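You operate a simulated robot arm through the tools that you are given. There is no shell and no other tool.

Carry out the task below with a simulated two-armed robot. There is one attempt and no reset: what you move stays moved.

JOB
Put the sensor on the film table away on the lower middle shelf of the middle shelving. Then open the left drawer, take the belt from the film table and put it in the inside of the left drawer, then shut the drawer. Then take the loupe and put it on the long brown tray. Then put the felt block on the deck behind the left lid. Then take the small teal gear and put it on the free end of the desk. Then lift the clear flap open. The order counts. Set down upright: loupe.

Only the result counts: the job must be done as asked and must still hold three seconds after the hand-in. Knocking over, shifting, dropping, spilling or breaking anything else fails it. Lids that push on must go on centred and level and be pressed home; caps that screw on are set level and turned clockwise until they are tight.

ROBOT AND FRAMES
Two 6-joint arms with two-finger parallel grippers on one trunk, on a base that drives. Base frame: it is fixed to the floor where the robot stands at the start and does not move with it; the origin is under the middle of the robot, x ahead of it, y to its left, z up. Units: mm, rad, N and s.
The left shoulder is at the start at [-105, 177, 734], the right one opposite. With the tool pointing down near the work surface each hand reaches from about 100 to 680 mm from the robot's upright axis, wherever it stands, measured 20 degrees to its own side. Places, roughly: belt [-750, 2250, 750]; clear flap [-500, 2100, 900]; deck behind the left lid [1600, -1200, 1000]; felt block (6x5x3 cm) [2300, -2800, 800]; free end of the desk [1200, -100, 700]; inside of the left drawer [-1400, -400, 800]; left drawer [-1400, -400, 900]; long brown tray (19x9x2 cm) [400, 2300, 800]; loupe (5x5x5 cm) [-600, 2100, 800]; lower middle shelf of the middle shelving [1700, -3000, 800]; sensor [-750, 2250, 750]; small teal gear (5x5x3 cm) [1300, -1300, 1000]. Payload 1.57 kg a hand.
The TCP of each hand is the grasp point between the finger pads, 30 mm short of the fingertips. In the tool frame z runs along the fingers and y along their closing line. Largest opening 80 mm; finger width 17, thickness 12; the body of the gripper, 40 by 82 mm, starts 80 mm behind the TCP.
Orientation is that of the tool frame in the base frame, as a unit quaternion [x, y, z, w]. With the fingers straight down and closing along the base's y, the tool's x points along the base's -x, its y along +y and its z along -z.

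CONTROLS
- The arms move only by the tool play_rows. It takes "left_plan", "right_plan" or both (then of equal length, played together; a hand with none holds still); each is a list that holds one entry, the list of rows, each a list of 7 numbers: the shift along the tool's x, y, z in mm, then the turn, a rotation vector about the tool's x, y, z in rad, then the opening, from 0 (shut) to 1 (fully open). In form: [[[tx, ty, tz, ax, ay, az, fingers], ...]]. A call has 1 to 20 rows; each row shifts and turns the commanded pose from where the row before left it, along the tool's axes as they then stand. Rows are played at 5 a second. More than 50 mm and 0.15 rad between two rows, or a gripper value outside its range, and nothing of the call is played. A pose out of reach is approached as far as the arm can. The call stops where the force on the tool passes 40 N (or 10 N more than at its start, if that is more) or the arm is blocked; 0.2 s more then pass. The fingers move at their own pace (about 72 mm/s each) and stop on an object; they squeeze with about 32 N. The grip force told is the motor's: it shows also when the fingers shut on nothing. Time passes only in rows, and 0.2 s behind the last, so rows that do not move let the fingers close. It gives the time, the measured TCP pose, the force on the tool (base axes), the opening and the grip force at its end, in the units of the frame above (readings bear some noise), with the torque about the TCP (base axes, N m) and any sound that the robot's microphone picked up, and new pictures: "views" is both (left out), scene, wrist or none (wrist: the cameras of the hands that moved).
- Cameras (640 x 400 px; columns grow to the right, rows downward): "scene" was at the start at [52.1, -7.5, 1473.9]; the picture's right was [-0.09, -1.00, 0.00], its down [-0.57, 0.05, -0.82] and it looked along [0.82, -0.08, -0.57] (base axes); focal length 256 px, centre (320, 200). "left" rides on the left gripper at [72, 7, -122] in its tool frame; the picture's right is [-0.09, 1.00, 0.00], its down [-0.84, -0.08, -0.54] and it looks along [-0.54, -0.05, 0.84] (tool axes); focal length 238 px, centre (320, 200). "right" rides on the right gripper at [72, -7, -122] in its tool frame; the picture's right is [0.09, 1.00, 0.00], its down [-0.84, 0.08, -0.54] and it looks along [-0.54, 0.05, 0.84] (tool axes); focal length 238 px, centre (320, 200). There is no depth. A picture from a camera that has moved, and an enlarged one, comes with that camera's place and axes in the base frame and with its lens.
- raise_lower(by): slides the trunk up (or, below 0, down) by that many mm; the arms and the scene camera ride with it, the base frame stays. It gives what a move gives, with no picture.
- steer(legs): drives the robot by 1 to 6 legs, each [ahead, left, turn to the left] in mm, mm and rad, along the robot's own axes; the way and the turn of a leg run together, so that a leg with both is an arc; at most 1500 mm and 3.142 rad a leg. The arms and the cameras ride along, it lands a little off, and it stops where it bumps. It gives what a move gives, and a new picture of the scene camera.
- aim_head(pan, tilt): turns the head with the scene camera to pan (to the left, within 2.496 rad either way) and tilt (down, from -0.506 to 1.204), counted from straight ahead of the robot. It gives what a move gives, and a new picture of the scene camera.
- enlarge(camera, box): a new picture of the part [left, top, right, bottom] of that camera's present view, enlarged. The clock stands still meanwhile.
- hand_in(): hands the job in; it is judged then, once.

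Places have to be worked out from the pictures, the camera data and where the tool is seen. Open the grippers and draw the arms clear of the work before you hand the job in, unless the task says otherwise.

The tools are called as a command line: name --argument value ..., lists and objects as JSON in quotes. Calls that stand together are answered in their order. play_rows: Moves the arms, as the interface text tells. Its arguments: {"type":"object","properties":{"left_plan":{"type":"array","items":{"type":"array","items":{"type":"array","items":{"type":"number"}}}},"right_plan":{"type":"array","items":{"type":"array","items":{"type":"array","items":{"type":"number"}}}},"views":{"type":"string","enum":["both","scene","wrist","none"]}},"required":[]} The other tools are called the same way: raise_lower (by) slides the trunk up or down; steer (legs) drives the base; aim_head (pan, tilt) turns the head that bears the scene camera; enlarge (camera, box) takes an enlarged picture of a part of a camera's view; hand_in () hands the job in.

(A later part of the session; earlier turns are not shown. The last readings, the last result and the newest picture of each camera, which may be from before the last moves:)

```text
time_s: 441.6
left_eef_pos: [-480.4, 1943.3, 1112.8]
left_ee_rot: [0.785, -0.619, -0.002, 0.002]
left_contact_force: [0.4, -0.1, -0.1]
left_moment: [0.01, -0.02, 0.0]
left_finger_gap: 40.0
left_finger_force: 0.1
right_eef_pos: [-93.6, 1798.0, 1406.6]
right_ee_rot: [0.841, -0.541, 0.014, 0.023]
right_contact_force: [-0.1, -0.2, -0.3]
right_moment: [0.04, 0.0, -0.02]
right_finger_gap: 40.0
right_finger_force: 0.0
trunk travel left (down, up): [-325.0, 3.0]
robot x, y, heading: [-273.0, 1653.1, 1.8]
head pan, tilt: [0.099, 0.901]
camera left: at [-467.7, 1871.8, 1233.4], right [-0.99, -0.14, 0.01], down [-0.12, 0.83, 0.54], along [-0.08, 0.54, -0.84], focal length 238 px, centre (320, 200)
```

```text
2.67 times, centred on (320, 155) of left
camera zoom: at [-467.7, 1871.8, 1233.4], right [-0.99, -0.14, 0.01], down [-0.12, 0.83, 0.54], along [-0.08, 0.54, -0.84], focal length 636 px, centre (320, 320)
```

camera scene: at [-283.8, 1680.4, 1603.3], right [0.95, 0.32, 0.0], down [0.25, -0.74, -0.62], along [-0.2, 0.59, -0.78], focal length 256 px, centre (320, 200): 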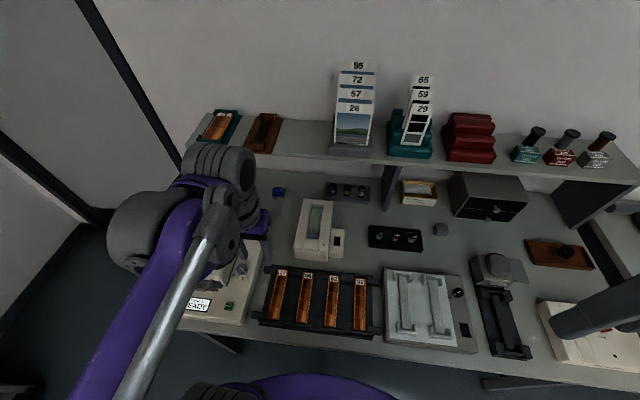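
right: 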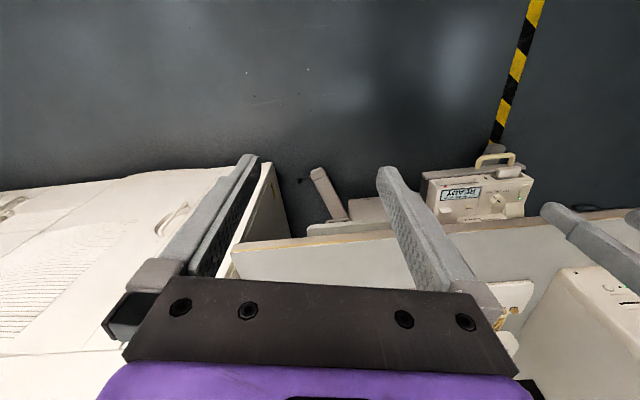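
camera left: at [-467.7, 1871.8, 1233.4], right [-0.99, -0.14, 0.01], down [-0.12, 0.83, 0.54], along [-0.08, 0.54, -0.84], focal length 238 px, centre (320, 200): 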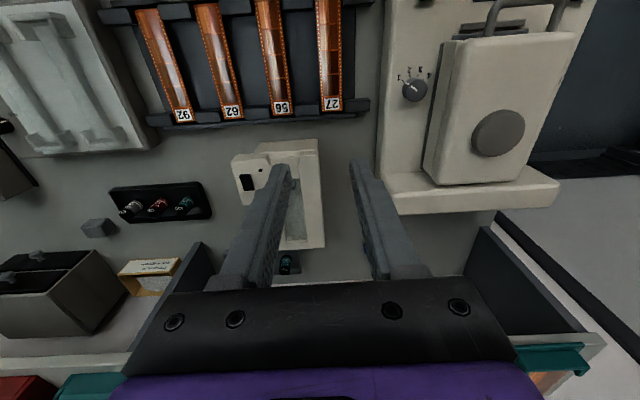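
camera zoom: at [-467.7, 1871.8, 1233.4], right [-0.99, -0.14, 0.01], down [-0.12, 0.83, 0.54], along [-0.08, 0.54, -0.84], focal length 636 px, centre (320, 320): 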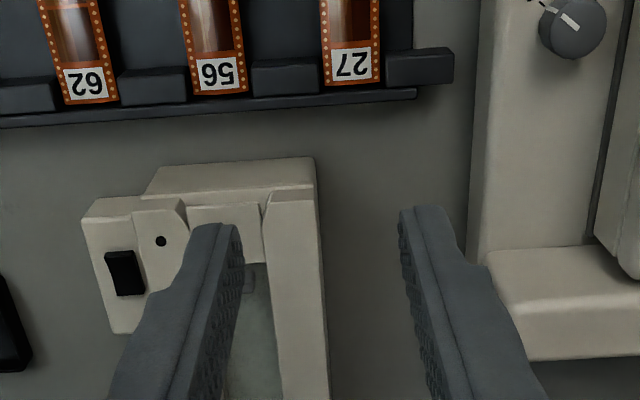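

play_rows --left_plan '[[[-20, -40, 0, 0, 0, 0, 0.8], [-30, -25, 20, 0, 0, 0, 0.8]]]' --views "wrist"

enlarge --camera "left" --box '[240, 90, 420, 230]'

```text
time_s: 442.2
left_eef_pos: [-427.2, 2007.8, 1089.1]
left_ee_rot: [0.785, -0.62, -0.001, 0.004]
left_contact_force: [0.7, -0.6, -0.1]
left_moment: [-0.01, 0.02, 0.0]
left_finger_gap: 64.0
left_finger_force: 0.0
right_eef_pos: [-93.3, 1799.9, 1405.5]
right_ee_rot: [0.841, -0.54, 0.013, 0.023]
right_contact_force: [-0.2, -0.2, -0.9]
right_moment: [0.01, 0.04, 0.01]
right_finger_gap: 39.7
right_finger_force: 0.1
trunk travel left (down, up): [-325.0, 3.0]
robot x, y, heading: [-268.1, 1650.5, 1.801]
head pan, tilt: [0.099, 0.901]
camera left: at [-414.9, 1936.8, 1211.7], right [-0.99, -0.14, 0.01], down [-0.11, 0.83, 0.54], along [-0.08, 0.53, -0.84], focal length 238 px, centre (320, 200)
```

left: 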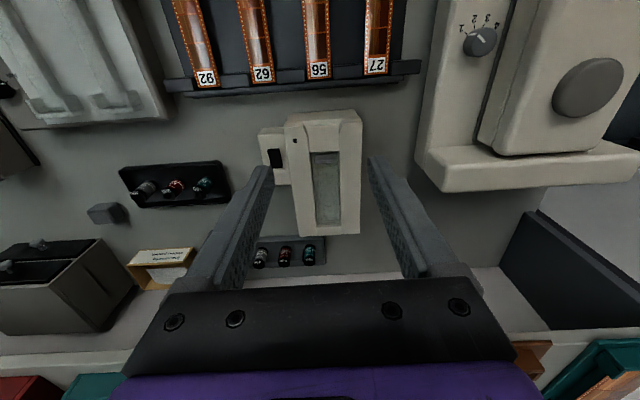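

```text
2.86 times, centred on (330, 160) of left
camera zoom: at [-414.9, 1936.8, 1211.7], right [-0.99, -0.14, 0.01], down [-0.11, 0.83, 0.54], along [-0.08, 0.53, -0.84], focal length 681 px, centre (291, 314)
```

zoom: 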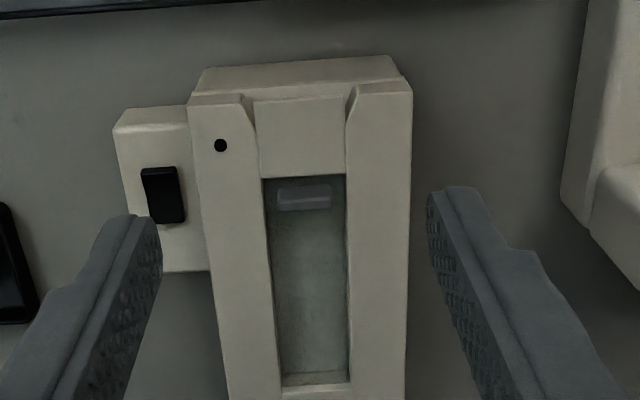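

The tab sits at about (-445,2076,877) near the flap's front edge, with the hinge at the rear (y≈2200). Since the channel is narrow, I'll pinch the tab fore-and-aft; I turn the hand 90° first.

play_rows --left_plan '[[[0, 0, 0, 0, 0, -0.143, 0.5], [0, 0, 0, 0, 0, -0.143, 0.5], [0, 0, 0, 0, 0, -0.143, 0.5], [0, 0, 0, 0, 0, -0.143, 0.5], [0, 0, 0, 0, 0, -0.143, 0.5], [0, 0, 0, 0, 0, -0.143, 0.5], [0, 0, 0, 0, 0, -0.143, 0.5], [0, 0, 0, 0, 0, -0.143, 0.5], [0, 0, 0, 0, 0, -0.143, 0.5], [0, 0, 0, 0, 0, -0.143, 0.5], [0, 0, 0, 0, 0, -0.141, 0.5]]]' --views "wrist"

```text
time_s: 444.6
left_eef_pos: [-427.5, 2006.8, 1091.4]
left_ee_rot: [0.993, 0.117, -0.004, 0.001]
left_contact_force: [0.9, 0.1, -0.1]
left_moment: [0.01, 0.0, -0.01]
left_finger_gap: 40.2
left_finger_force: 0.0
right_eef_pos: [-93.4, 1798.2, 1405.5]
right_ee_rot: [0.841, -0.54, 0.013, 0.023]
right_contact_force: [0.1, -0.4, 0.2]
right_moment: [0.02, 0.02, 0.01]
right_finger_gap: 39.8
right_finger_force: 0.1
trunk travel left (down, up): [-325.0, 3.0]
robot x, y, heading: [-272.4, 1651.2, 1.798]
head pan, tilt: [0.099, 0.901]
camera left: at [-354.5, 2017.2, 1211.9], right [0.14, -0.99, 0.0], down [-0.83, -0.12, 0.55], along [-0.54, -0.08, -0.84], focal length 238 px, centre (320, 200)
```

left: 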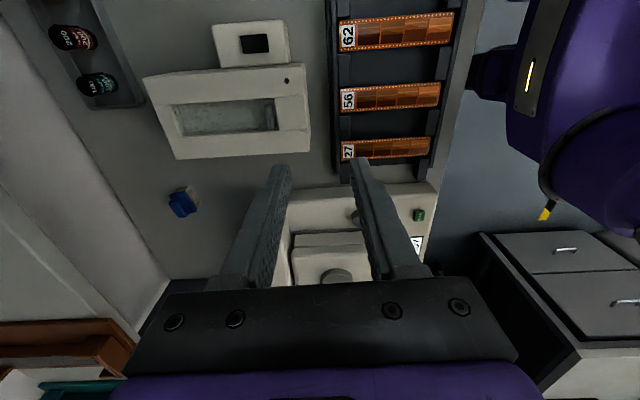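

enlarge --camera "left" --box '[130, 50, 330, 180]'

```text
3.08 times, centred on (230, 115) of left
camera zoom: at [-354.5, 2017.2, 1211.9], right [0.14, -0.99, 0.0], down [-0.83, -0.12, 0.55], along [-0.54, -0.08, -0.84], focal length 733 px, centre (597, 462)
```

zoom: 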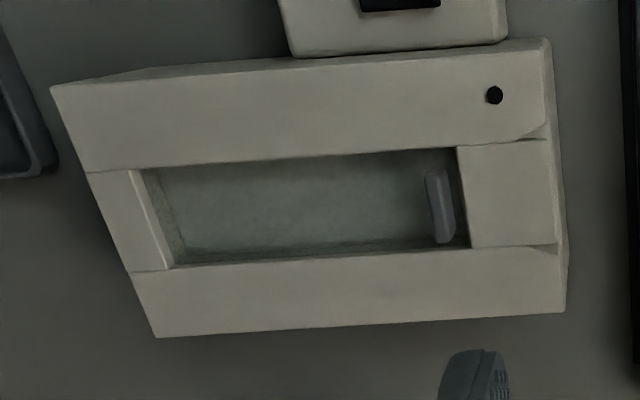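

play_rows --left_plan '[[[0, -35, 0, 0, 0, 0, 0.4], [0, -35, 0, 0, 0, 0, 0.4], [0, 0, 45, 0, 0, 0, 0.4], [0, 0, 45, 0, 0, 0, 0.4], [0, 0, 45, 0, 0, 0, 0.4], [0, 0, 20, 0, 0, 0, 0.4], [0, 0, 0, 0, 0, 0, 0.4]]]' --views "wrist"

enlarge --camera "left" --box '[220, 80, 420, 230]'

```text
time_s: 446.2
left_eef_pos: [-445.5, 2074.4, 936.2]
left_ee_rot: [0.993, 0.117, -0.004, 0.0]
left_contact_force: [-0.5, -0.2, -0.5]
left_moment: [0.0, -0.02, -0.02]
left_finger_gap: 32.1
left_finger_force: 0.1
right_eef_pos: [-93.4, 1799.0, 1405.3]
right_ee_rot: [0.842, -0.54, 0.013, 0.023]
right_contact_force: [0.2, 0.6, -0.2]
right_moment: [-0.02, 0.03, -0.01]
right_finger_gap: 39.9
right_finger_force: 0.0
trunk travel left (down, up): [-325.0, 3.0]
robot x, y, heading: [-267.3, 1651.1, 1.803]
head pan, tilt: [0.099, 0.901]
camera left: at [-371.8, 2084.9, 1057.2], right [0.14, -0.99, 0.0], down [-0.83, -0.12, 0.55], along [-0.54, -0.08, -0.84], focal length 238 px, centre (320, 200)
```

left: 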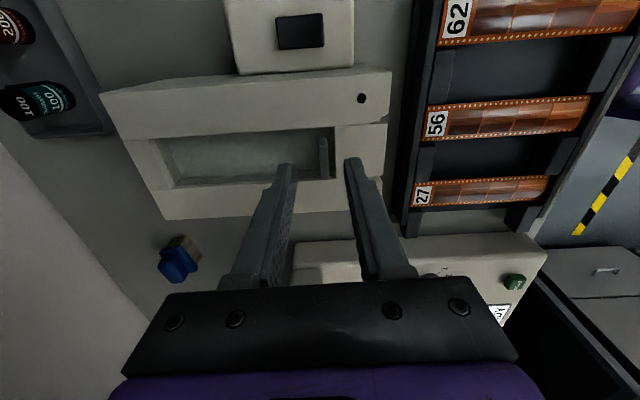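

```text
2.67 times, centred on (320, 155) of left
camera zoom: at [-371.8, 2084.9, 1057.2], right [0.14, -0.99, 0.0], down [-0.83, -0.12, 0.55], along [-0.54, -0.08, -0.84], focal length 636 px, centre (320, 320)
```

zoom: 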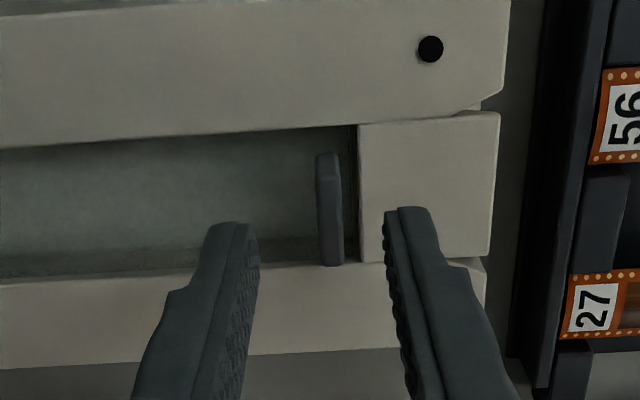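

The tab is a thin upright plate, centred between the fingers within 3 mm. I correct and descend gently over it.

play_rows --left_plan '[[[0, 3, 0, 0, 0, 0, 0.4], [0, 0, 20, 0, 0, 0, 0.4], [0, 0, 8, 0, 0, 0, 0.4], [0, 0, 0, 0, 0, 0, 0.4]]]' --views "wrist"

enlarge --camera "left" --box '[220, 80, 420, 230]'

```text
time_s: 447.0
left_eef_pos: [-443.9, 2071.5, 911.9]
left_ee_rot: [0.993, 0.116, -0.005, 0.0]
left_contact_force: [0.1, -0.5, 22.7]
left_moment: [-0.39, -0.31, 0.04]
left_finger_gap: 32.2
left_finger_force: 0.0
right_eef_pos: [-95.0, 1797.7, 1406.8]
right_ee_rot: [0.841, -0.54, 0.013, 0.023]
right_contact_force: [0.4, 0.0, -0.4]
right_moment: [-0.01, 0.01, 0.0]
right_finger_gap: 40.1
right_finger_force: 0.1
trunk travel left (down, up): [-325.0, 3.0]
robot x, y, heading: [-271.0, 1649.4, 1.802]
head pan, tilt: [0.099, 0.901]
stopped in row 3 (left hand): the force on the tool passed its limit at 51 N (the readings are from after the stop); the commanded pose is now the measured one
camera left: at [-371.2, 2081.5, 1033.4], right [0.14, -0.99, 0.0], down [-0.83, -0.12, 0.55], along [-0.54, -0.08, -0.84], focal length 238 px, centre (320, 200)
```

left: 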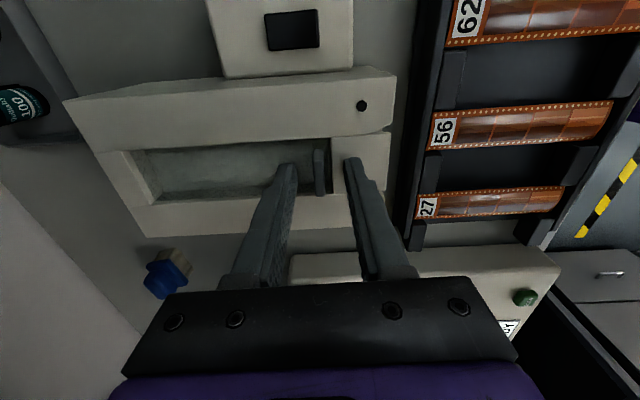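

```text
2.67 times, centred on (320, 155) of left
camera zoom: at [-371.2, 2081.5, 1033.4], right [0.14, -0.99, 0.0], down [-0.83, -0.12, 0.55], along [-0.54, -0.08, -0.84], focal length 636 px, centre (320, 320)
```

zoom: 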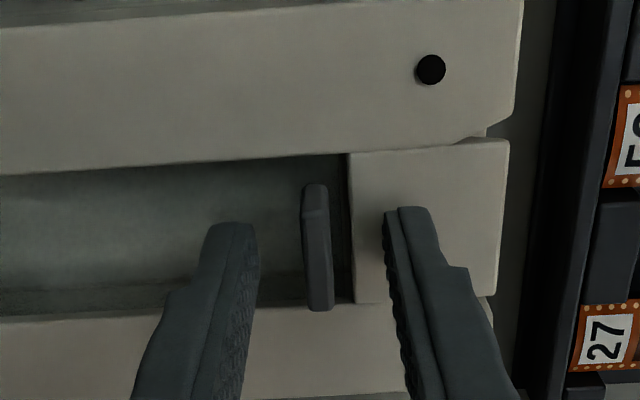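

The front finger touched the viewer's front plate (z≈882); from the earlier far view the tab stands up to z≈900, so it's already between the pads. I raise 2 mm and close on it.

play_rows --left_plan '[[[0, 0, -2.5, 0, 0, 0, 0.4], [0, 0, 0, 0, 0, 0, 0.2], [0, 0, 0, 0, 0, 0, 0.05], [0, 0, 0, 0, 0, 0, 0], [0, 0, 0, 0, 0, 0, 0]]]' --views "wrist"

enlarge --camera "left" --box '[220, 80, 420, 230]'

```text
time_s: 448.2
left_eef_pos: [-443.7, 2072.4, 913.6]
left_ee_rot: [0.993, 0.117, -0.003, 0.002]
left_contact_force: [-1.3, 2.4, -0.4]
left_moment: [0.03, 0.03, -0.43]
left_finger_gap: 6.4
left_finger_force: 26.1
right_eef_pos: [-93.4, 1799.5, 1405.1]
right_ee_rot: [0.841, -0.541, 0.013, 0.023]
right_contact_force: [0.4, 0.2, -0.3]
right_moment: [-0.02, -0.02, 0.0]
right_finger_gap: 40.1
right_finger_force: 0.0
trunk travel left (down, up): [-325.0, 3.0]
robot x, y, heading: [-272.1, 1648.0, 1.803]
head pan, tilt: [0.099, 0.901]
camera left: at [-370.9, 2082.4, 1034.1], right [0.14, -0.99, 0.0], down [-0.83, -0.12, 0.55], along [-0.54, -0.08, -0.84], focal length 238 px, centre (320, 200)
```

left: 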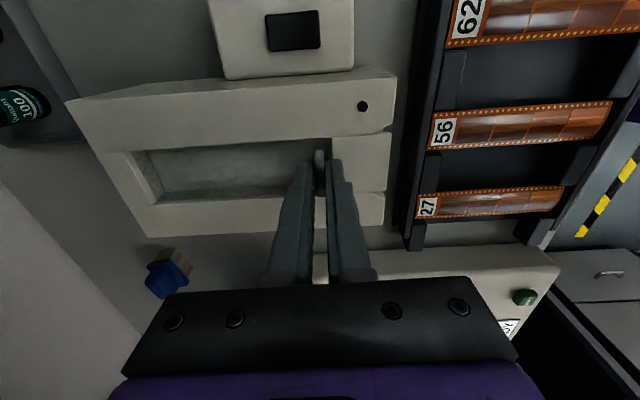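

```text
2.67 times, centred on (320, 155) of left
camera zoom: at [-370.9, 2082.4, 1034.1], right [0.14, -0.99, 0.0], down [-0.83, -0.12, 0.55], along [-0.54, -0.08, -0.84], focal length 636 px, centre (320, 320)
```

zoom: 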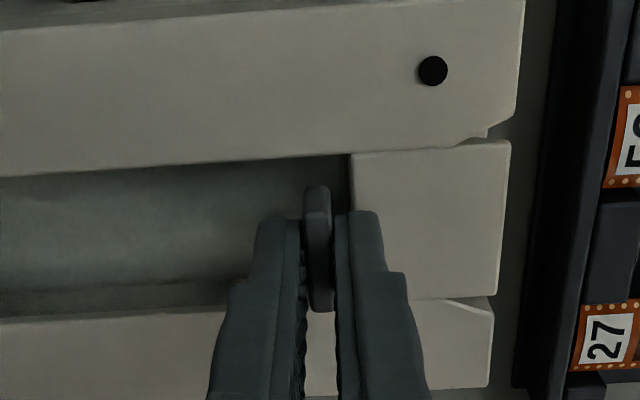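

Tab pinched (6.4 mm). I lift along the arc about the rear hinge, turning the hand with it, first two steps.

play_rows --left_plan '[[[0, -3.4, -9.6, -0.075, 0, 0, 0], [0, -3.4, -9.6, -0.075, 0, 0, 0], [0, -3.4, -9.6, -0.075, 0, 0, 0], [0, -3.4, -9.6, -0.075, 0, 0, 0], [0, 0, 0, 0, 0, 0, 0]]]' --views "both"

enlarge --camera "scene" --box '[265, 150, 385, 280]'

```text
time_s: 449.4
left_eef_pos: [-447.1, 2087.8, 950.8]
left_ee_rot: [0.982, 0.117, 0.013, 0.15]
left_contact_force: [2.9, -8.3, 1.4]
left_moment: [-0.4, 0.1, -0.55]
left_finger_gap: 6.5
left_finger_force: 26.3
right_eef_pos: [-93.3, 1796.6, 1406.0]
right_ee_rot: [0.841, -0.54, 0.013, 0.023]
right_contact_force: [-0.8, -0.3, 0.3]
right_moment: [-0.03, 0.04, 0.0]
right_finger_gap: 40.2
right_finger_force: 0.1
trunk travel left (down, up): [-325.0, 3.0]
robot x, y, heading: [-268.9, 1649.5, 1.801]
head pan, tilt: [0.099, 0.901]
camera scene: at [-283.4, 1678.8, 1603.3], right [0.95, 0.32, 0.0], down [0.25, -0.74, -0.62], along [-0.2, 0.59, -0.78], focal length 256 px, centre (320, 200)
camera left: at [-383.0, 2133.5, 1067.9], right [0.13, -0.95, 0.3], down [-0.86, 0.04, 0.5], along [-0.48, -0.32, -0.81], focal length 238 px, centre (320, 200)
```

scene: 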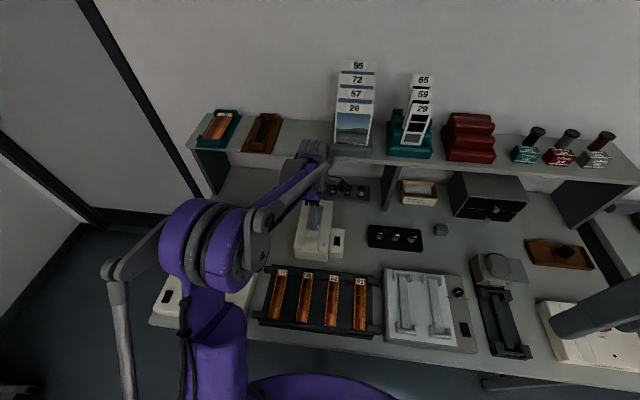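
left: 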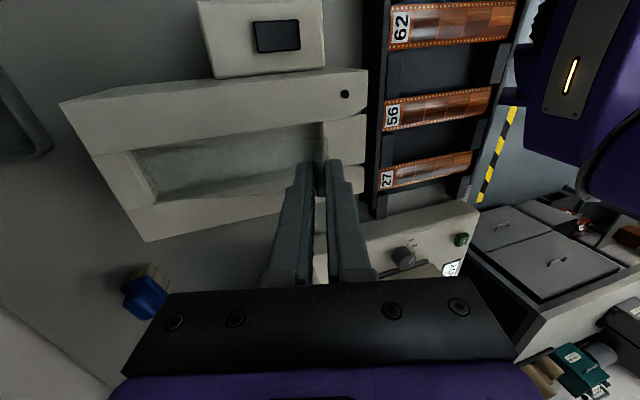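

```text
3.08 times, centred on (325, 215) of scene
camera zoom: at [-283.4, 1678.8, 1603.3], right [0.95, 0.32, 0.0], down [0.25, -0.74, -0.62], along [-0.2, 0.59, -0.78], focal length 786 px, centre (305, 154)
```

zoom: 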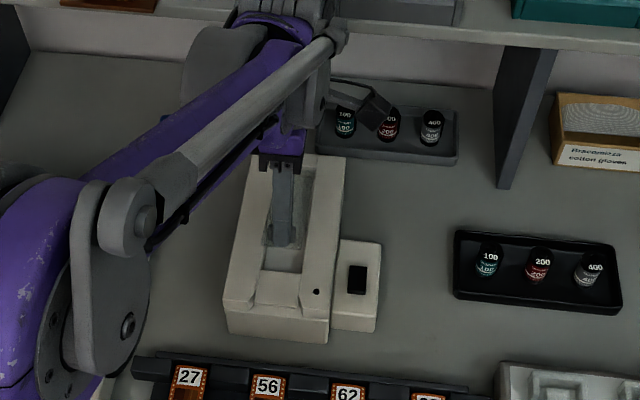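

enlarge --camera "left" --box '[90, 90, 390, 260]'

enlarge --camera "scene" --box '[290, 185, 350, 265]'

```text
2.13 times, centred on (240, 175) of left
camera zoom: at [-383.0, 2133.5, 1067.9], right [0.13, -0.95, 0.3], down [-0.86, 0.04, 0.5], along [-0.48, -0.32, -0.81], focal length 508 px, centre (491, 253)
```

zoom: 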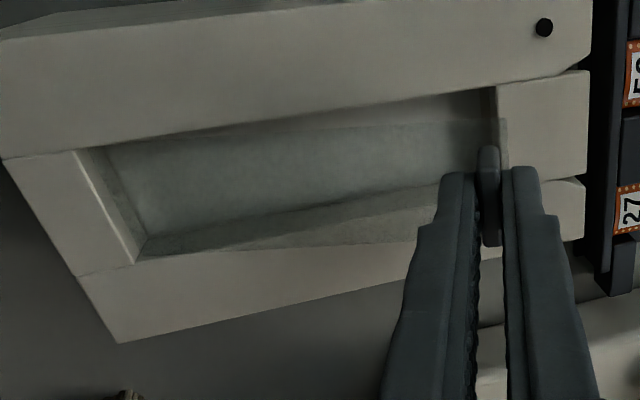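

```text
5.00 times, centred on (320, 225) of scene
camera zoom: at [-283.4, 1678.8, 1603.3], right [0.95, 0.32, 0.0], down [0.25, -0.74, -0.62], along [-0.2, 0.59, -0.78], focal length 1278 px, centre (320, 75)
```

zoom: 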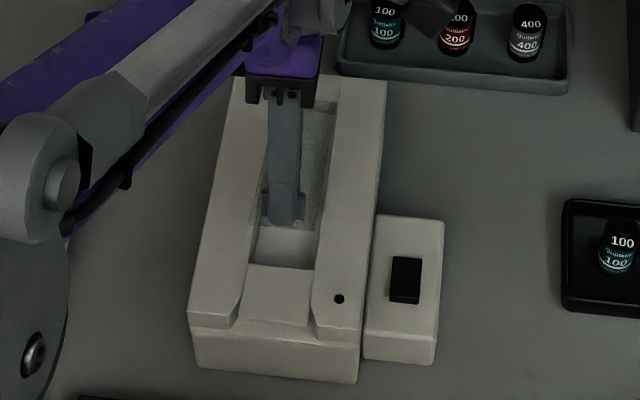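

The flap is rising with the tab. I lift further to about 0.5 rad.

play_rows --left_plan '[[[0, -3.4, -9.6, -0.075, 0, 0, 0], [0, -3.4, -9.6, -0.075, 0, 0, 0], [0, -3.4, -9.6, -0.075, 0, 0, 0], [0, 0, 0, 0, 0, 0, 0]]]' --views "both"

enlarge --camera "scene" --box '[270, 130, 370, 265]'

```text
time_s: 450.4
left_eef_pos: [-451.0, 2105.2, 975.5]
left_ee_rot: [0.96, 0.114, 0.027, 0.256]
left_contact_force: [4.7, -23.9, 14.7]
left_moment: [-0.81, -0.28, -0.36]
left_finger_gap: 6.7
left_finger_force: 26.9
right_eef_pos: [-92.3, 1793.0, 1405.5]
right_ee_rot: [0.841, -0.541, 0.012, 0.022]
right_contact_force: [-0.1, 0.4, -0.5]
right_moment: [0.01, -0.01, -0.01]
right_finger_gap: 39.9
right_finger_force: 0.1
trunk travel left (down, up): [-325.0, 3.0]
robot x, y, heading: [-268.9, 1650.1, 1.795]
head pan, tilt: [0.099, 0.901]
camera scene: at [-282.6, 1675.3, 1603.4], right [0.95, 0.32, 0.0], down [0.25, -0.74, -0.62], along [-0.2, 0.59, -0.78], focal length 256 px, centre (320, 200)
camera left: at [-393.0, 2175.9, 1082.9], right [0.11, -0.86, 0.5], down [-0.89, 0.13, 0.44], along [-0.44, -0.49, -0.75], focal length 238 px, centre (320, 200)
```

scene: 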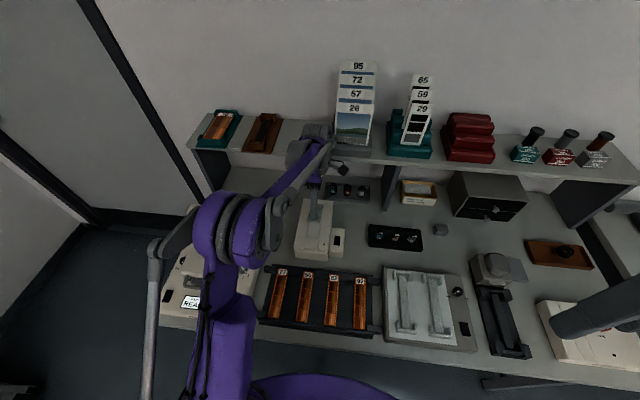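
left: 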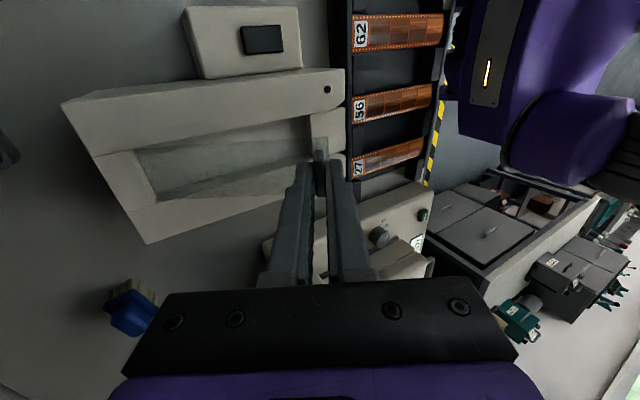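

```text
2.96 times, centred on (320, 198) of scene
camera zoom: at [-282.6, 1675.3, 1603.4], right [0.95, 0.32, 0.0], down [0.25, -0.74, -0.62], along [-0.2, 0.59, -0.78], focal length 757 px, centre (320, 207)
```

zoom: 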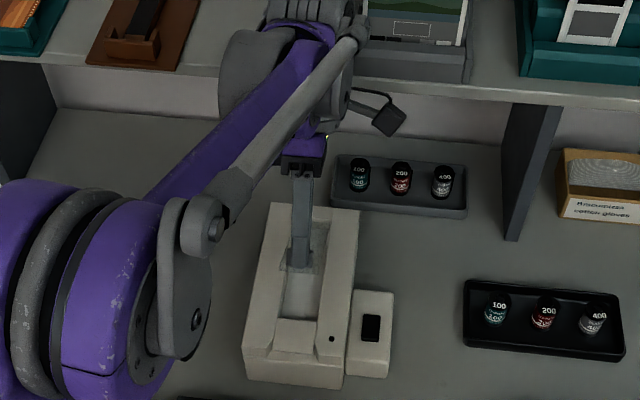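

The flap is at about 0.52 rad; the load shows my arc radius is slightly small, so I ease outward 4 mm. Then I slightly open the fingers to see if the flap stays by itself.

play_rows --left_plan '[[[0, 4, 0, 0, 0, 0, 0], [0, 0, 0, 0, 0, 0, 0.15], [0, 0, 0, 0, 0, 0, 0.15], [0, 0, 0, 0, 0, 0, 0.15]]]' --views "both"

enlarge --camera "left" --box '[220, 110, 420, 260]'

enlarge --camera "scene" --box '[280, 180, 360, 265]'

```text
time_s: 451.4
left_eef_pos: [-451.4, 2106.6, 973.8]
left_ee_rot: [0.96, 0.115, 0.026, 0.255]
left_contact_force: [-0.2, 0.4, 0.6]
left_moment: [-0.03, 0.01, 0.01]
left_finger_gap: 12.0
left_finger_force: 0.0
right_eef_pos: [-93.3, 1797.8, 1406.2]
right_ee_rot: [0.841, -0.541, 0.013, 0.023]
right_contact_force: [0.3, 0.6, -0.4]
right_moment: [-0.01, 0.0, -0.02]
right_finger_gap: 40.0
right_finger_force: 0.1
trunk travel left (down, up): [-325.0, 3.0]
robot x, y, heading: [-271.3, 1650.3, 1.801]
head pan, tilt: [0.099, 0.901]
camera scene: at [-283.9, 1680.5, 1603.3], right [0.95, 0.32, 0.0], down [0.25, -0.74, -0.62], along [-0.2, 0.59, -0.78], focal length 256 px, centre (320, 200)
camera left: at [-393.1, 2176.3, 1082.7], right [0.12, -0.86, 0.49], down [-0.89, 0.13, 0.44], along [-0.44, -0.49, -0.75], focal length 238 px, centre (320, 200)
```

scene: 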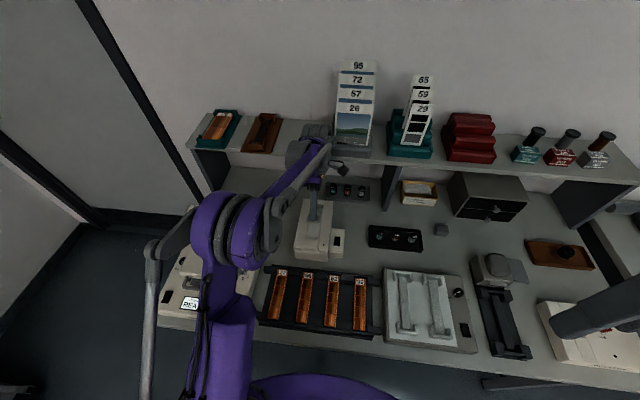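
left: 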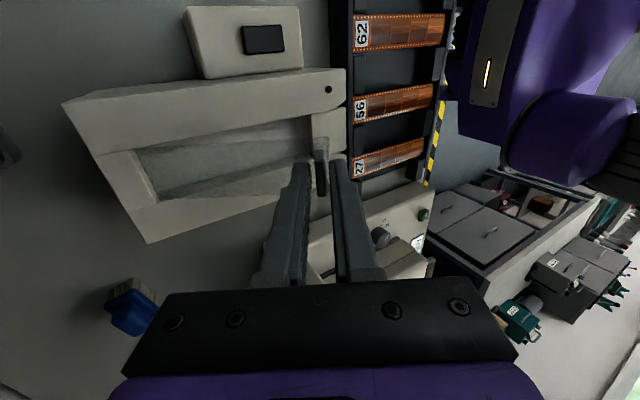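

```text
2.67 times, centred on (320, 185) of left
camera zoom: at [-393.1, 2176.3, 1082.7], right [0.12, -0.86, 0.49], down [-0.89, 0.13, 0.44], along [-0.44, -0.49, -0.75], focal length 636 px, centre (320, 240)
```

zoom: 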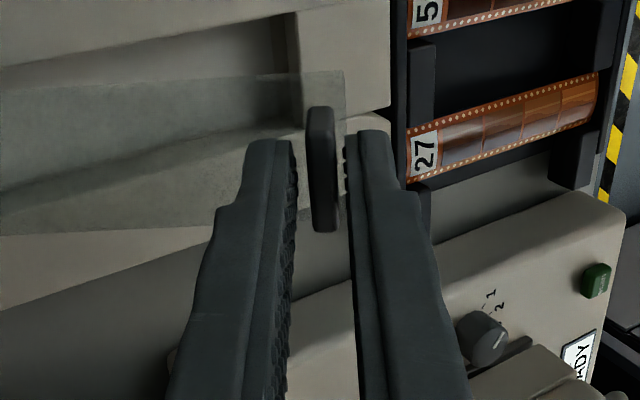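

```text
4.71 times, centred on (320, 222) of scene
camera zoom: at [-283.9, 1680.5, 1603.3], right [0.95, 0.32, 0.0], down [0.25, -0.74, -0.62], along [-0.2, 0.59, -0.78], focal length 1203 px, centre (320, 94)
```

zoom: 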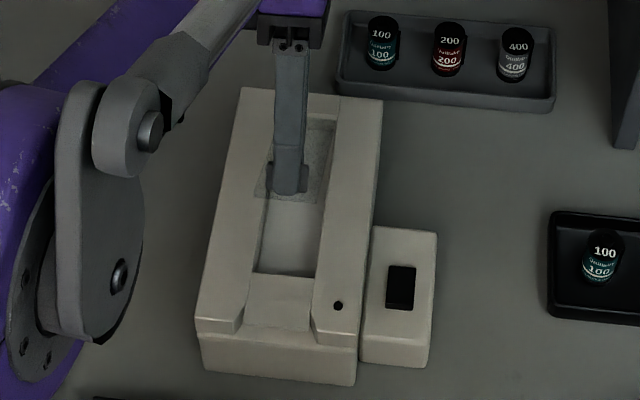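

The flap stays where it is left. I withdraw the fingers from the tab, go up and back, and bring the tool upright.

play_rows --left_plan '[[[0, 0, 0, 0, 0, 0, 0.2], [0, 0, -15, 0, 0, 0, 0.2], [0, 0, -15, 0, 0, 0, 0.2], [0, 20, -35, 0, 0, 0, 0.2], [0, 20, -35, 0, 0, 0, 0.2], [0, 40, 20, 0, 0, 0, 0.1], [0, 40, 20, 0, 0, 0, 0], [0, 40, 20, 0, 0, 0, 0], [0, 40, 20, 0, 0, 0, 0], [0, 0, 0, 0.131, 0, 0, 0], [0, 0, 0, 0.131, 0, 0, 0], [0, 0, 0, 0.131, 0, 0, 0], [0, 0, 0, 0.131, 0, 0, 0]]]' --views "both"

enlarge --camera "scene" --box '[270, 170, 370, 265]'

```text
time_s: 454.2
left_eef_pos: [-413.4, 1946.1, 1092.6]
left_ee_rot: [0.993, 0.116, -0.003, 0.0]
left_contact_force: [0.6, -0.5, 0.6]
left_moment: [0.03, -0.01, -0.03]
left_finger_gap: 0.0
left_finger_force: 21.1
right_eef_pos: [-93.9, 1797.0, 1405.8]
right_ee_rot: [0.841, -0.54, 0.012, 0.023]
right_contact_force: [-1.0, -0.3, 0.4]
right_moment: [-0.01, 0.01, 0.01]
right_finger_gap: 40.0
right_finger_force: 0.0
trunk travel left (down, up): [-325.0, 3.0]
robot x, y, heading: [-268.2, 1650.5, 1.805]
head pan, tilt: [0.099, 0.901]
camera scene: at [-283.9, 1679.2, 1603.3], right [0.95, 0.32, 0.0], down [0.25, -0.74, -0.62], along [-0.2, 0.59, -0.78], focal length 256 px, centre (320, 200)
camera left: at [-340.1, 1957.3, 1213.6], right [0.14, -0.99, 0.0], down [-0.83, -0.12, 0.55], along [-0.54, -0.08, -0.84], focal length 238 px, centre (320, 200)
```

scene: 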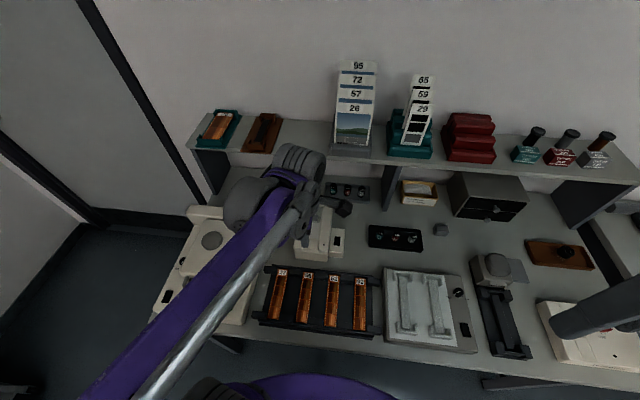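
left: 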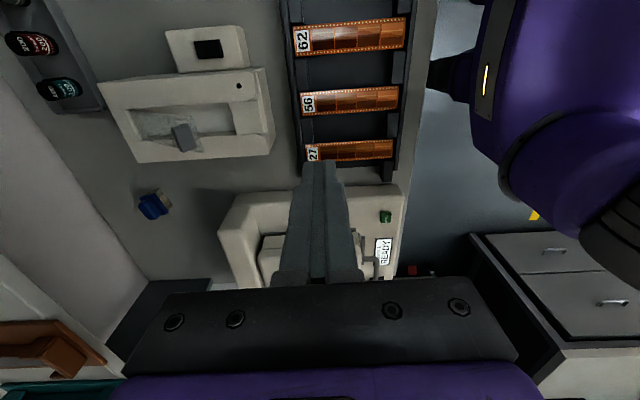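

```text
4.21 times, centred on (320, 218) of scene
camera zoom: at [-283.9, 1679.2, 1603.3], right [0.95, 0.32, 0.0], down [0.25, -0.74, -0.62], along [-0.2, 0.59, -0.78], focal length 1076 px, centre (320, 126)
```

zoom: 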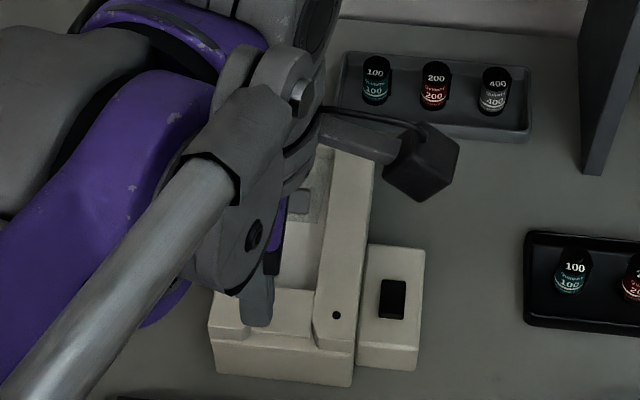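

The flap holds at its angle. I turn the closed hand back to yaw 0 and pitch it forward to use it as a pusher from the front.

play_rows --left_plan '[[[0, 0, 0, 0, 0, 0.143, 0], [0, 0, 0, 0, 0, 0.143, 0], [0, 0, 0, 0, 0, 0.143, 0], [0, 0, 0, 0, 0, 0.143, 0], [0, 0, 0, 0, 0, 0.143, 0], [0, 0, 0, 0, 0, 0.143, 0], [0, 0, 0, 0, 0, 0.143, 0], [0, 0, 0, 0, 0, 0.143, 0], [0, 0, 0, 0, 0, 0.143, 0], [0, 0, 0, 0, 0, 0.143, 0], [0, 0, 0, 0, 0, 0.141, 0], [0, 0, 0, 0, -0.125, 0, 0], [0, 0, 0, 0, -0.125, 0, 0], [0, 0, 0, 0, -0.125, 0, 0], [0, 0, 0, 0, -0.125, 0, 0]]]' --views "wrist"

```text
time_s: 457.4
left_eef_pos: [-413.3, 1946.0, 1091.8]
left_ee_rot: [0.76, -0.602, -0.195, -0.15]
left_contact_force: [0.0, 0.7, 0.3]
left_moment: [-0.02, 0.02, -0.01]
left_finger_gap: 0.0
left_finger_force: 21.0
right_eef_pos: [-93.8, 1797.9, 1406.4]
right_ee_rot: [0.841, -0.54, 0.013, 0.023]
right_contact_force: [0.5, 0.0, 0.6]
right_moment: [0.04, 0.01, 0.04]
right_finger_gap: 40.1
right_finger_force: 0.1
trunk travel left (down, up): [-325.0, 3.0]
robot x, y, heading: [-269.4, 1645.6, 1.799]
head pan, tilt: [0.099, 0.901]
camera left: at [-390.9, 1826.5, 1164.7], right [-0.99, -0.15, 0.05], down [-0.03, 0.48, 0.88], along [-0.16, 0.86, -0.48], focal length 238 px, centre (320, 200)
```

left: 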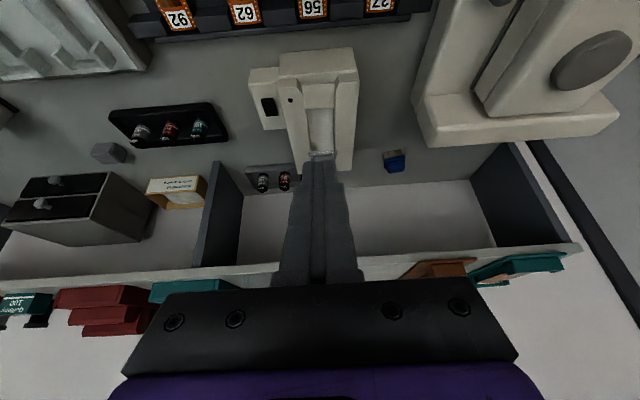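

play_rows --left_plan '[[[-4, 0, 43.6, 0, 0, 0, 0], [-4, 0, 43.6, 0, 0, 0, 0], [-4, 0, 43.6, 0, 0, 0, 0], [-4, 0, 43.6, 0, 0, 0, 0], [0, 0, 0, 0, 0, 0, 0]]]' --views "both"

enlarge --camera "left" --box '[230, 60, 410, 210]'

```text
time_s: 458.6
left_eef_pos: [-437.0, 2039.7, 946.8]
left_ee_rot: [0.76, -0.602, -0.195, -0.15]
left_contact_force: [-0.3, 0.4, -0.2]
left_moment: [0.05, 0.0, -0.01]
left_finger_gap: 0.1
left_finger_force: 21.3
right_eef_pos: [-92.9, 1798.0, 1405.6]
right_ee_rot: [0.841, -0.54, 0.013, 0.023]
right_contact_force: [0.9, -0.8, -0.1]
right_moment: [0.02, 0.0, -0.02]
right_finger_gap: 40.1
right_finger_force: 0.1
trunk travel left (down, up): [-325.0, 3.0]
robot x, y, heading: [-270.6, 1648.0, 1.8]
head pan, tilt: [0.099, 0.901]
camera scene: at [-283.8, 1679.1, 1603.3], right [0.95, 0.32, 0.0], down [0.25, -0.74, -0.62], along [-0.2, 0.59, -0.78], focal length 256 px, centre (320, 200)
camera left: at [-413.9, 1920.1, 1019.6], right [-0.99, -0.15, 0.05], down [-0.03, 0.48, 0.88], along [-0.16, 0.86, -0.48], focal length 238 px, centre (320, 200)
```

scene: 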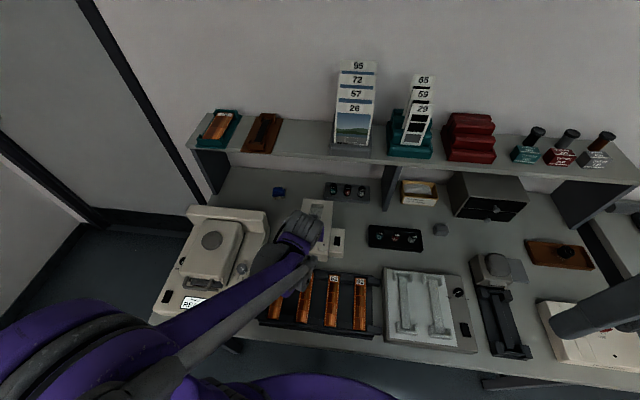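
left: 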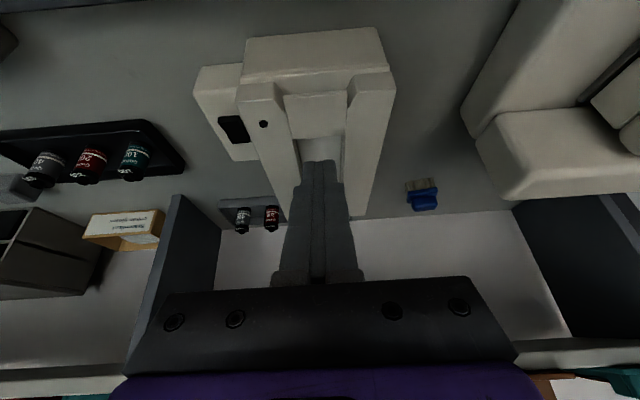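

```text
2.67 times, centred on (320, 135) of left
camera zoom: at [-413.9, 1920.1, 1019.6], right [-0.99, -0.15, 0.05], down [-0.03, 0.48, 0.88], along [-0.16, 0.86, -0.48], focal length 636 px, centre (320, 373)
```

zoom: 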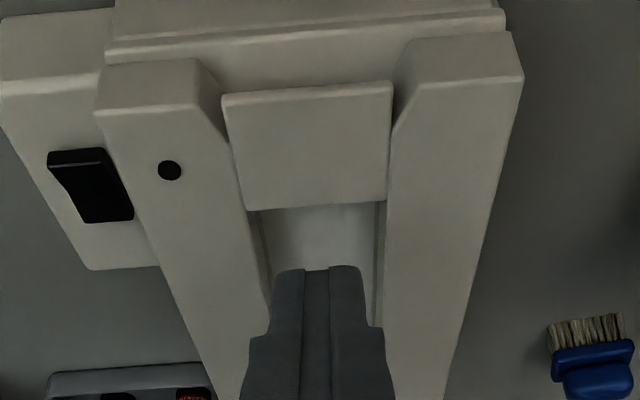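

I push forward under the flap's front edge.

play_rows --left_plan '[[[-14.4, 0, 5, 0, 0, 0, 0], [-14.4, 0, 5, 0, 0, 0, 0], [-14.4, 0, 5, 0, 0, 0, 0], [-14.4, 0, 5, 0, 0, 0, 0], [-14.4, 0, 5, 0, 0, 0, 0], [0, 0, 0, 0, 0, 0, 0]]]' --views "both"

enlarge --camera "scene" --box '[270, 170, 370, 265]'

```text
time_s: 459.7
left_eef_pos: [-448.6, 2092.8, 958.1]
left_ee_rot: [0.76, -0.601, -0.195, -0.149]
left_contact_force: [4.5, -21.2, 18.8]
left_moment: [0.37, -0.09, -0.21]
left_finger_gap: 0.1
left_finger_force: 21.2
right_eef_pos: [-92.9, 1795.2, 1404.7]
right_ee_rot: [0.842, -0.539, 0.011, 0.022]
right_contact_force: [0.5, 0.1, 0.7]
right_moment: [0.02, 0.02, 0.0]
right_finger_gap: 40.0
right_finger_force: 0.1
trunk travel left (down, up): [-325.0, 3.0]
robot x, y, heading: [-273.4, 1648.3, 1.8]
head pan, tilt: [0.099, 0.901]
stopped in row 5 (left hand): the force on the tool passed its limit at 41 N (the readings are from after the stop); the commanded pose is now the measured one
camera scene: at [-282.7, 1675.8, 1603.4], right [0.95, 0.32, 0.0], down [0.25, -0.74, -0.62], along [-0.2, 0.59, -0.78], focal length 256 px, centre (320, 200)
camera left: at [-425.2, 1974.2, 1030.7], right [-0.99, -0.15, 0.05], down [-0.03, 0.49, 0.87], along [-0.16, 0.86, -0.48], focal length 238 px, centre (320, 200)
```

scene: 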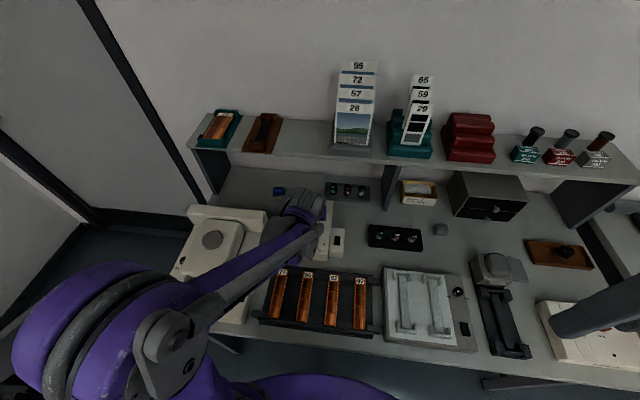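
left: 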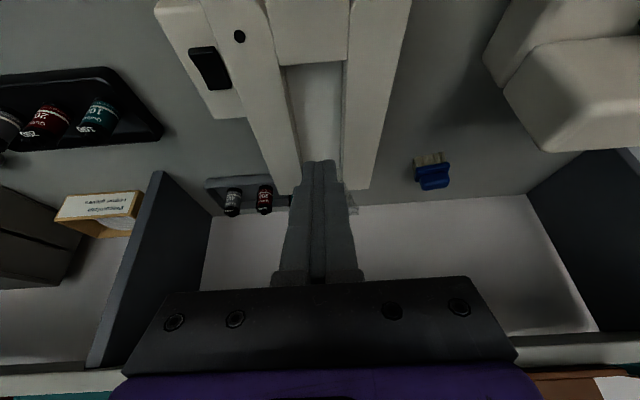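

```text
4.21 times, centred on (320, 218) of scene
camera zoom: at [-282.7, 1675.8, 1603.4], right [0.95, 0.32, 0.0], down [0.25, -0.74, -0.62], along [-0.2, 0.59, -0.78], focal length 1076 px, centre (320, 126)
```

zoom: 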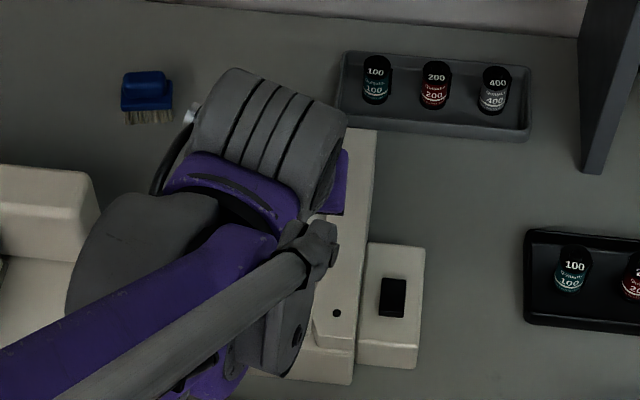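

enlarge --camera "left" --box '[240, 50, 420, 230]'

```text
2.22 times, centred on (330, 140) of left
camera zoom: at [-425.2, 1974.2, 1030.7], right [-0.99, -0.15, 0.05], down [-0.03, 0.49, 0.87], along [-0.16, 0.86, -0.48], focal length 530 px, centre (298, 333)
```

zoom: 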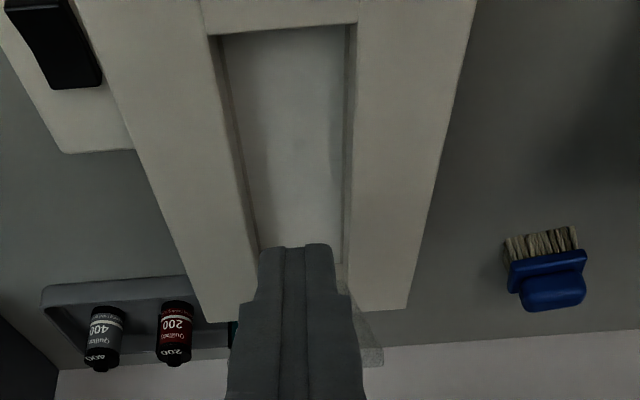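

The flap has risen to about 0.78 rad; the push jammed because the finger had to slide along its edge. I continue along the edge's arc (up and forward) so there's no sliding.

play_rows --left_plan '[[[-11.3, 0, -2.4, 0, 0, 0, 0], [-11.4, 0, -2.4, 0, 0, 0, 0], [-10.2, 0, -0.5, 0, 0, 0, 0], [-10.2, 0, -0.5, 0, 0, 0, 0], [-10.1, 0, 1, 0, 0, 0, 0], [-10.1, 0, 1.1, 0, 0, 0, 0], [-9.9, 0, 2.5, 0, 0, 0, 0], [-9.9, 0, 2.5, 0, 0, 0, 0]]]' --views "both"

enlarge --camera "left" --box '[240, 50, 420, 230]'

```text
time_s: 460.2
left_eef_pos: [-450.7, 2106.7, 971.2]
left_ee_rot: [0.76, -0.602, -0.194, -0.149]
left_contact_force: [3.2, -21.6, 24.4]
left_moment: [0.38, -0.13, -0.16]
left_finger_gap: 0.0
left_finger_force: 21.5
right_eef_pos: [-92.5, 1794.7, 1405.6]
right_ee_rot: [0.841, -0.54, 0.012, 0.022]
right_contact_force: [-0.1, 0.0, -0.7]
right_moment: [0.05, -0.01, 0.05]
right_finger_gap: 40.1
right_finger_force: 0.1
trunk travel left (down, up): [-325.0, 3.0]
robot x, y, heading: [-269.7, 1647.8, 1.804]
head pan, tilt: [0.099, 0.901]
stopped in row 2 (left hand): the force on the tool passed its limit at 40 N (the readings are from after the stop); the commanded pose is now the measured one
camera scene: at [-282.6, 1674.2, 1603.5], right [0.95, 0.33, 0.0], down [0.25, -0.74, -0.62], along [-0.2, 0.59, -0.78], focal length 256 px, centre (320, 200)
camera left: at [-428.2, 1987.5, 1044.3], right [-0.99, -0.15, 0.05], down [-0.03, 0.48, 0.87], along [-0.16, 0.86, -0.48], focal length 238 px, centre (320, 200)
```

scene: 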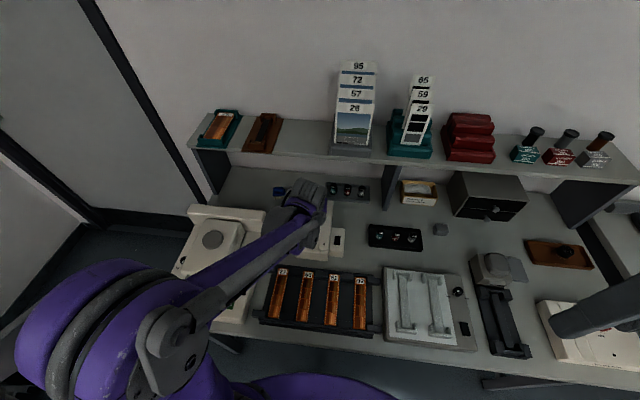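
left: 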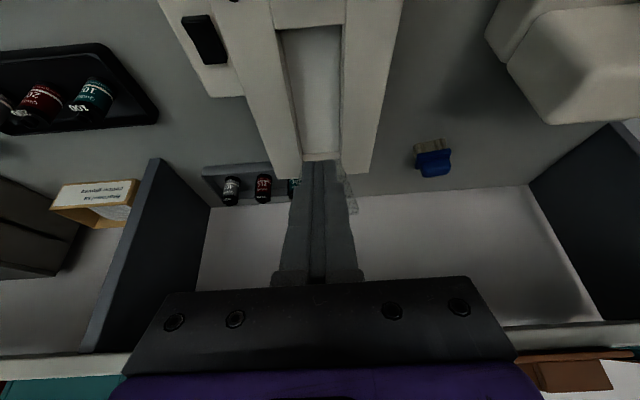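

```text
2.22 times, centred on (330, 140) of left
camera zoom: at [-428.2, 1987.5, 1044.3], right [-0.99, -0.15, 0.05], down [-0.03, 0.48, 0.87], along [-0.16, 0.86, -0.48], focal length 530 px, centre (298, 333)
```

zoom: 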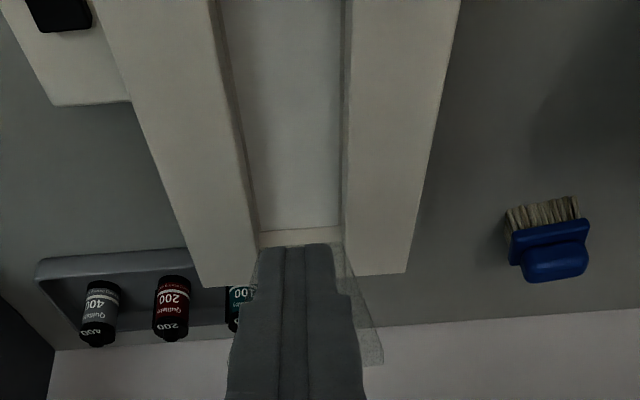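

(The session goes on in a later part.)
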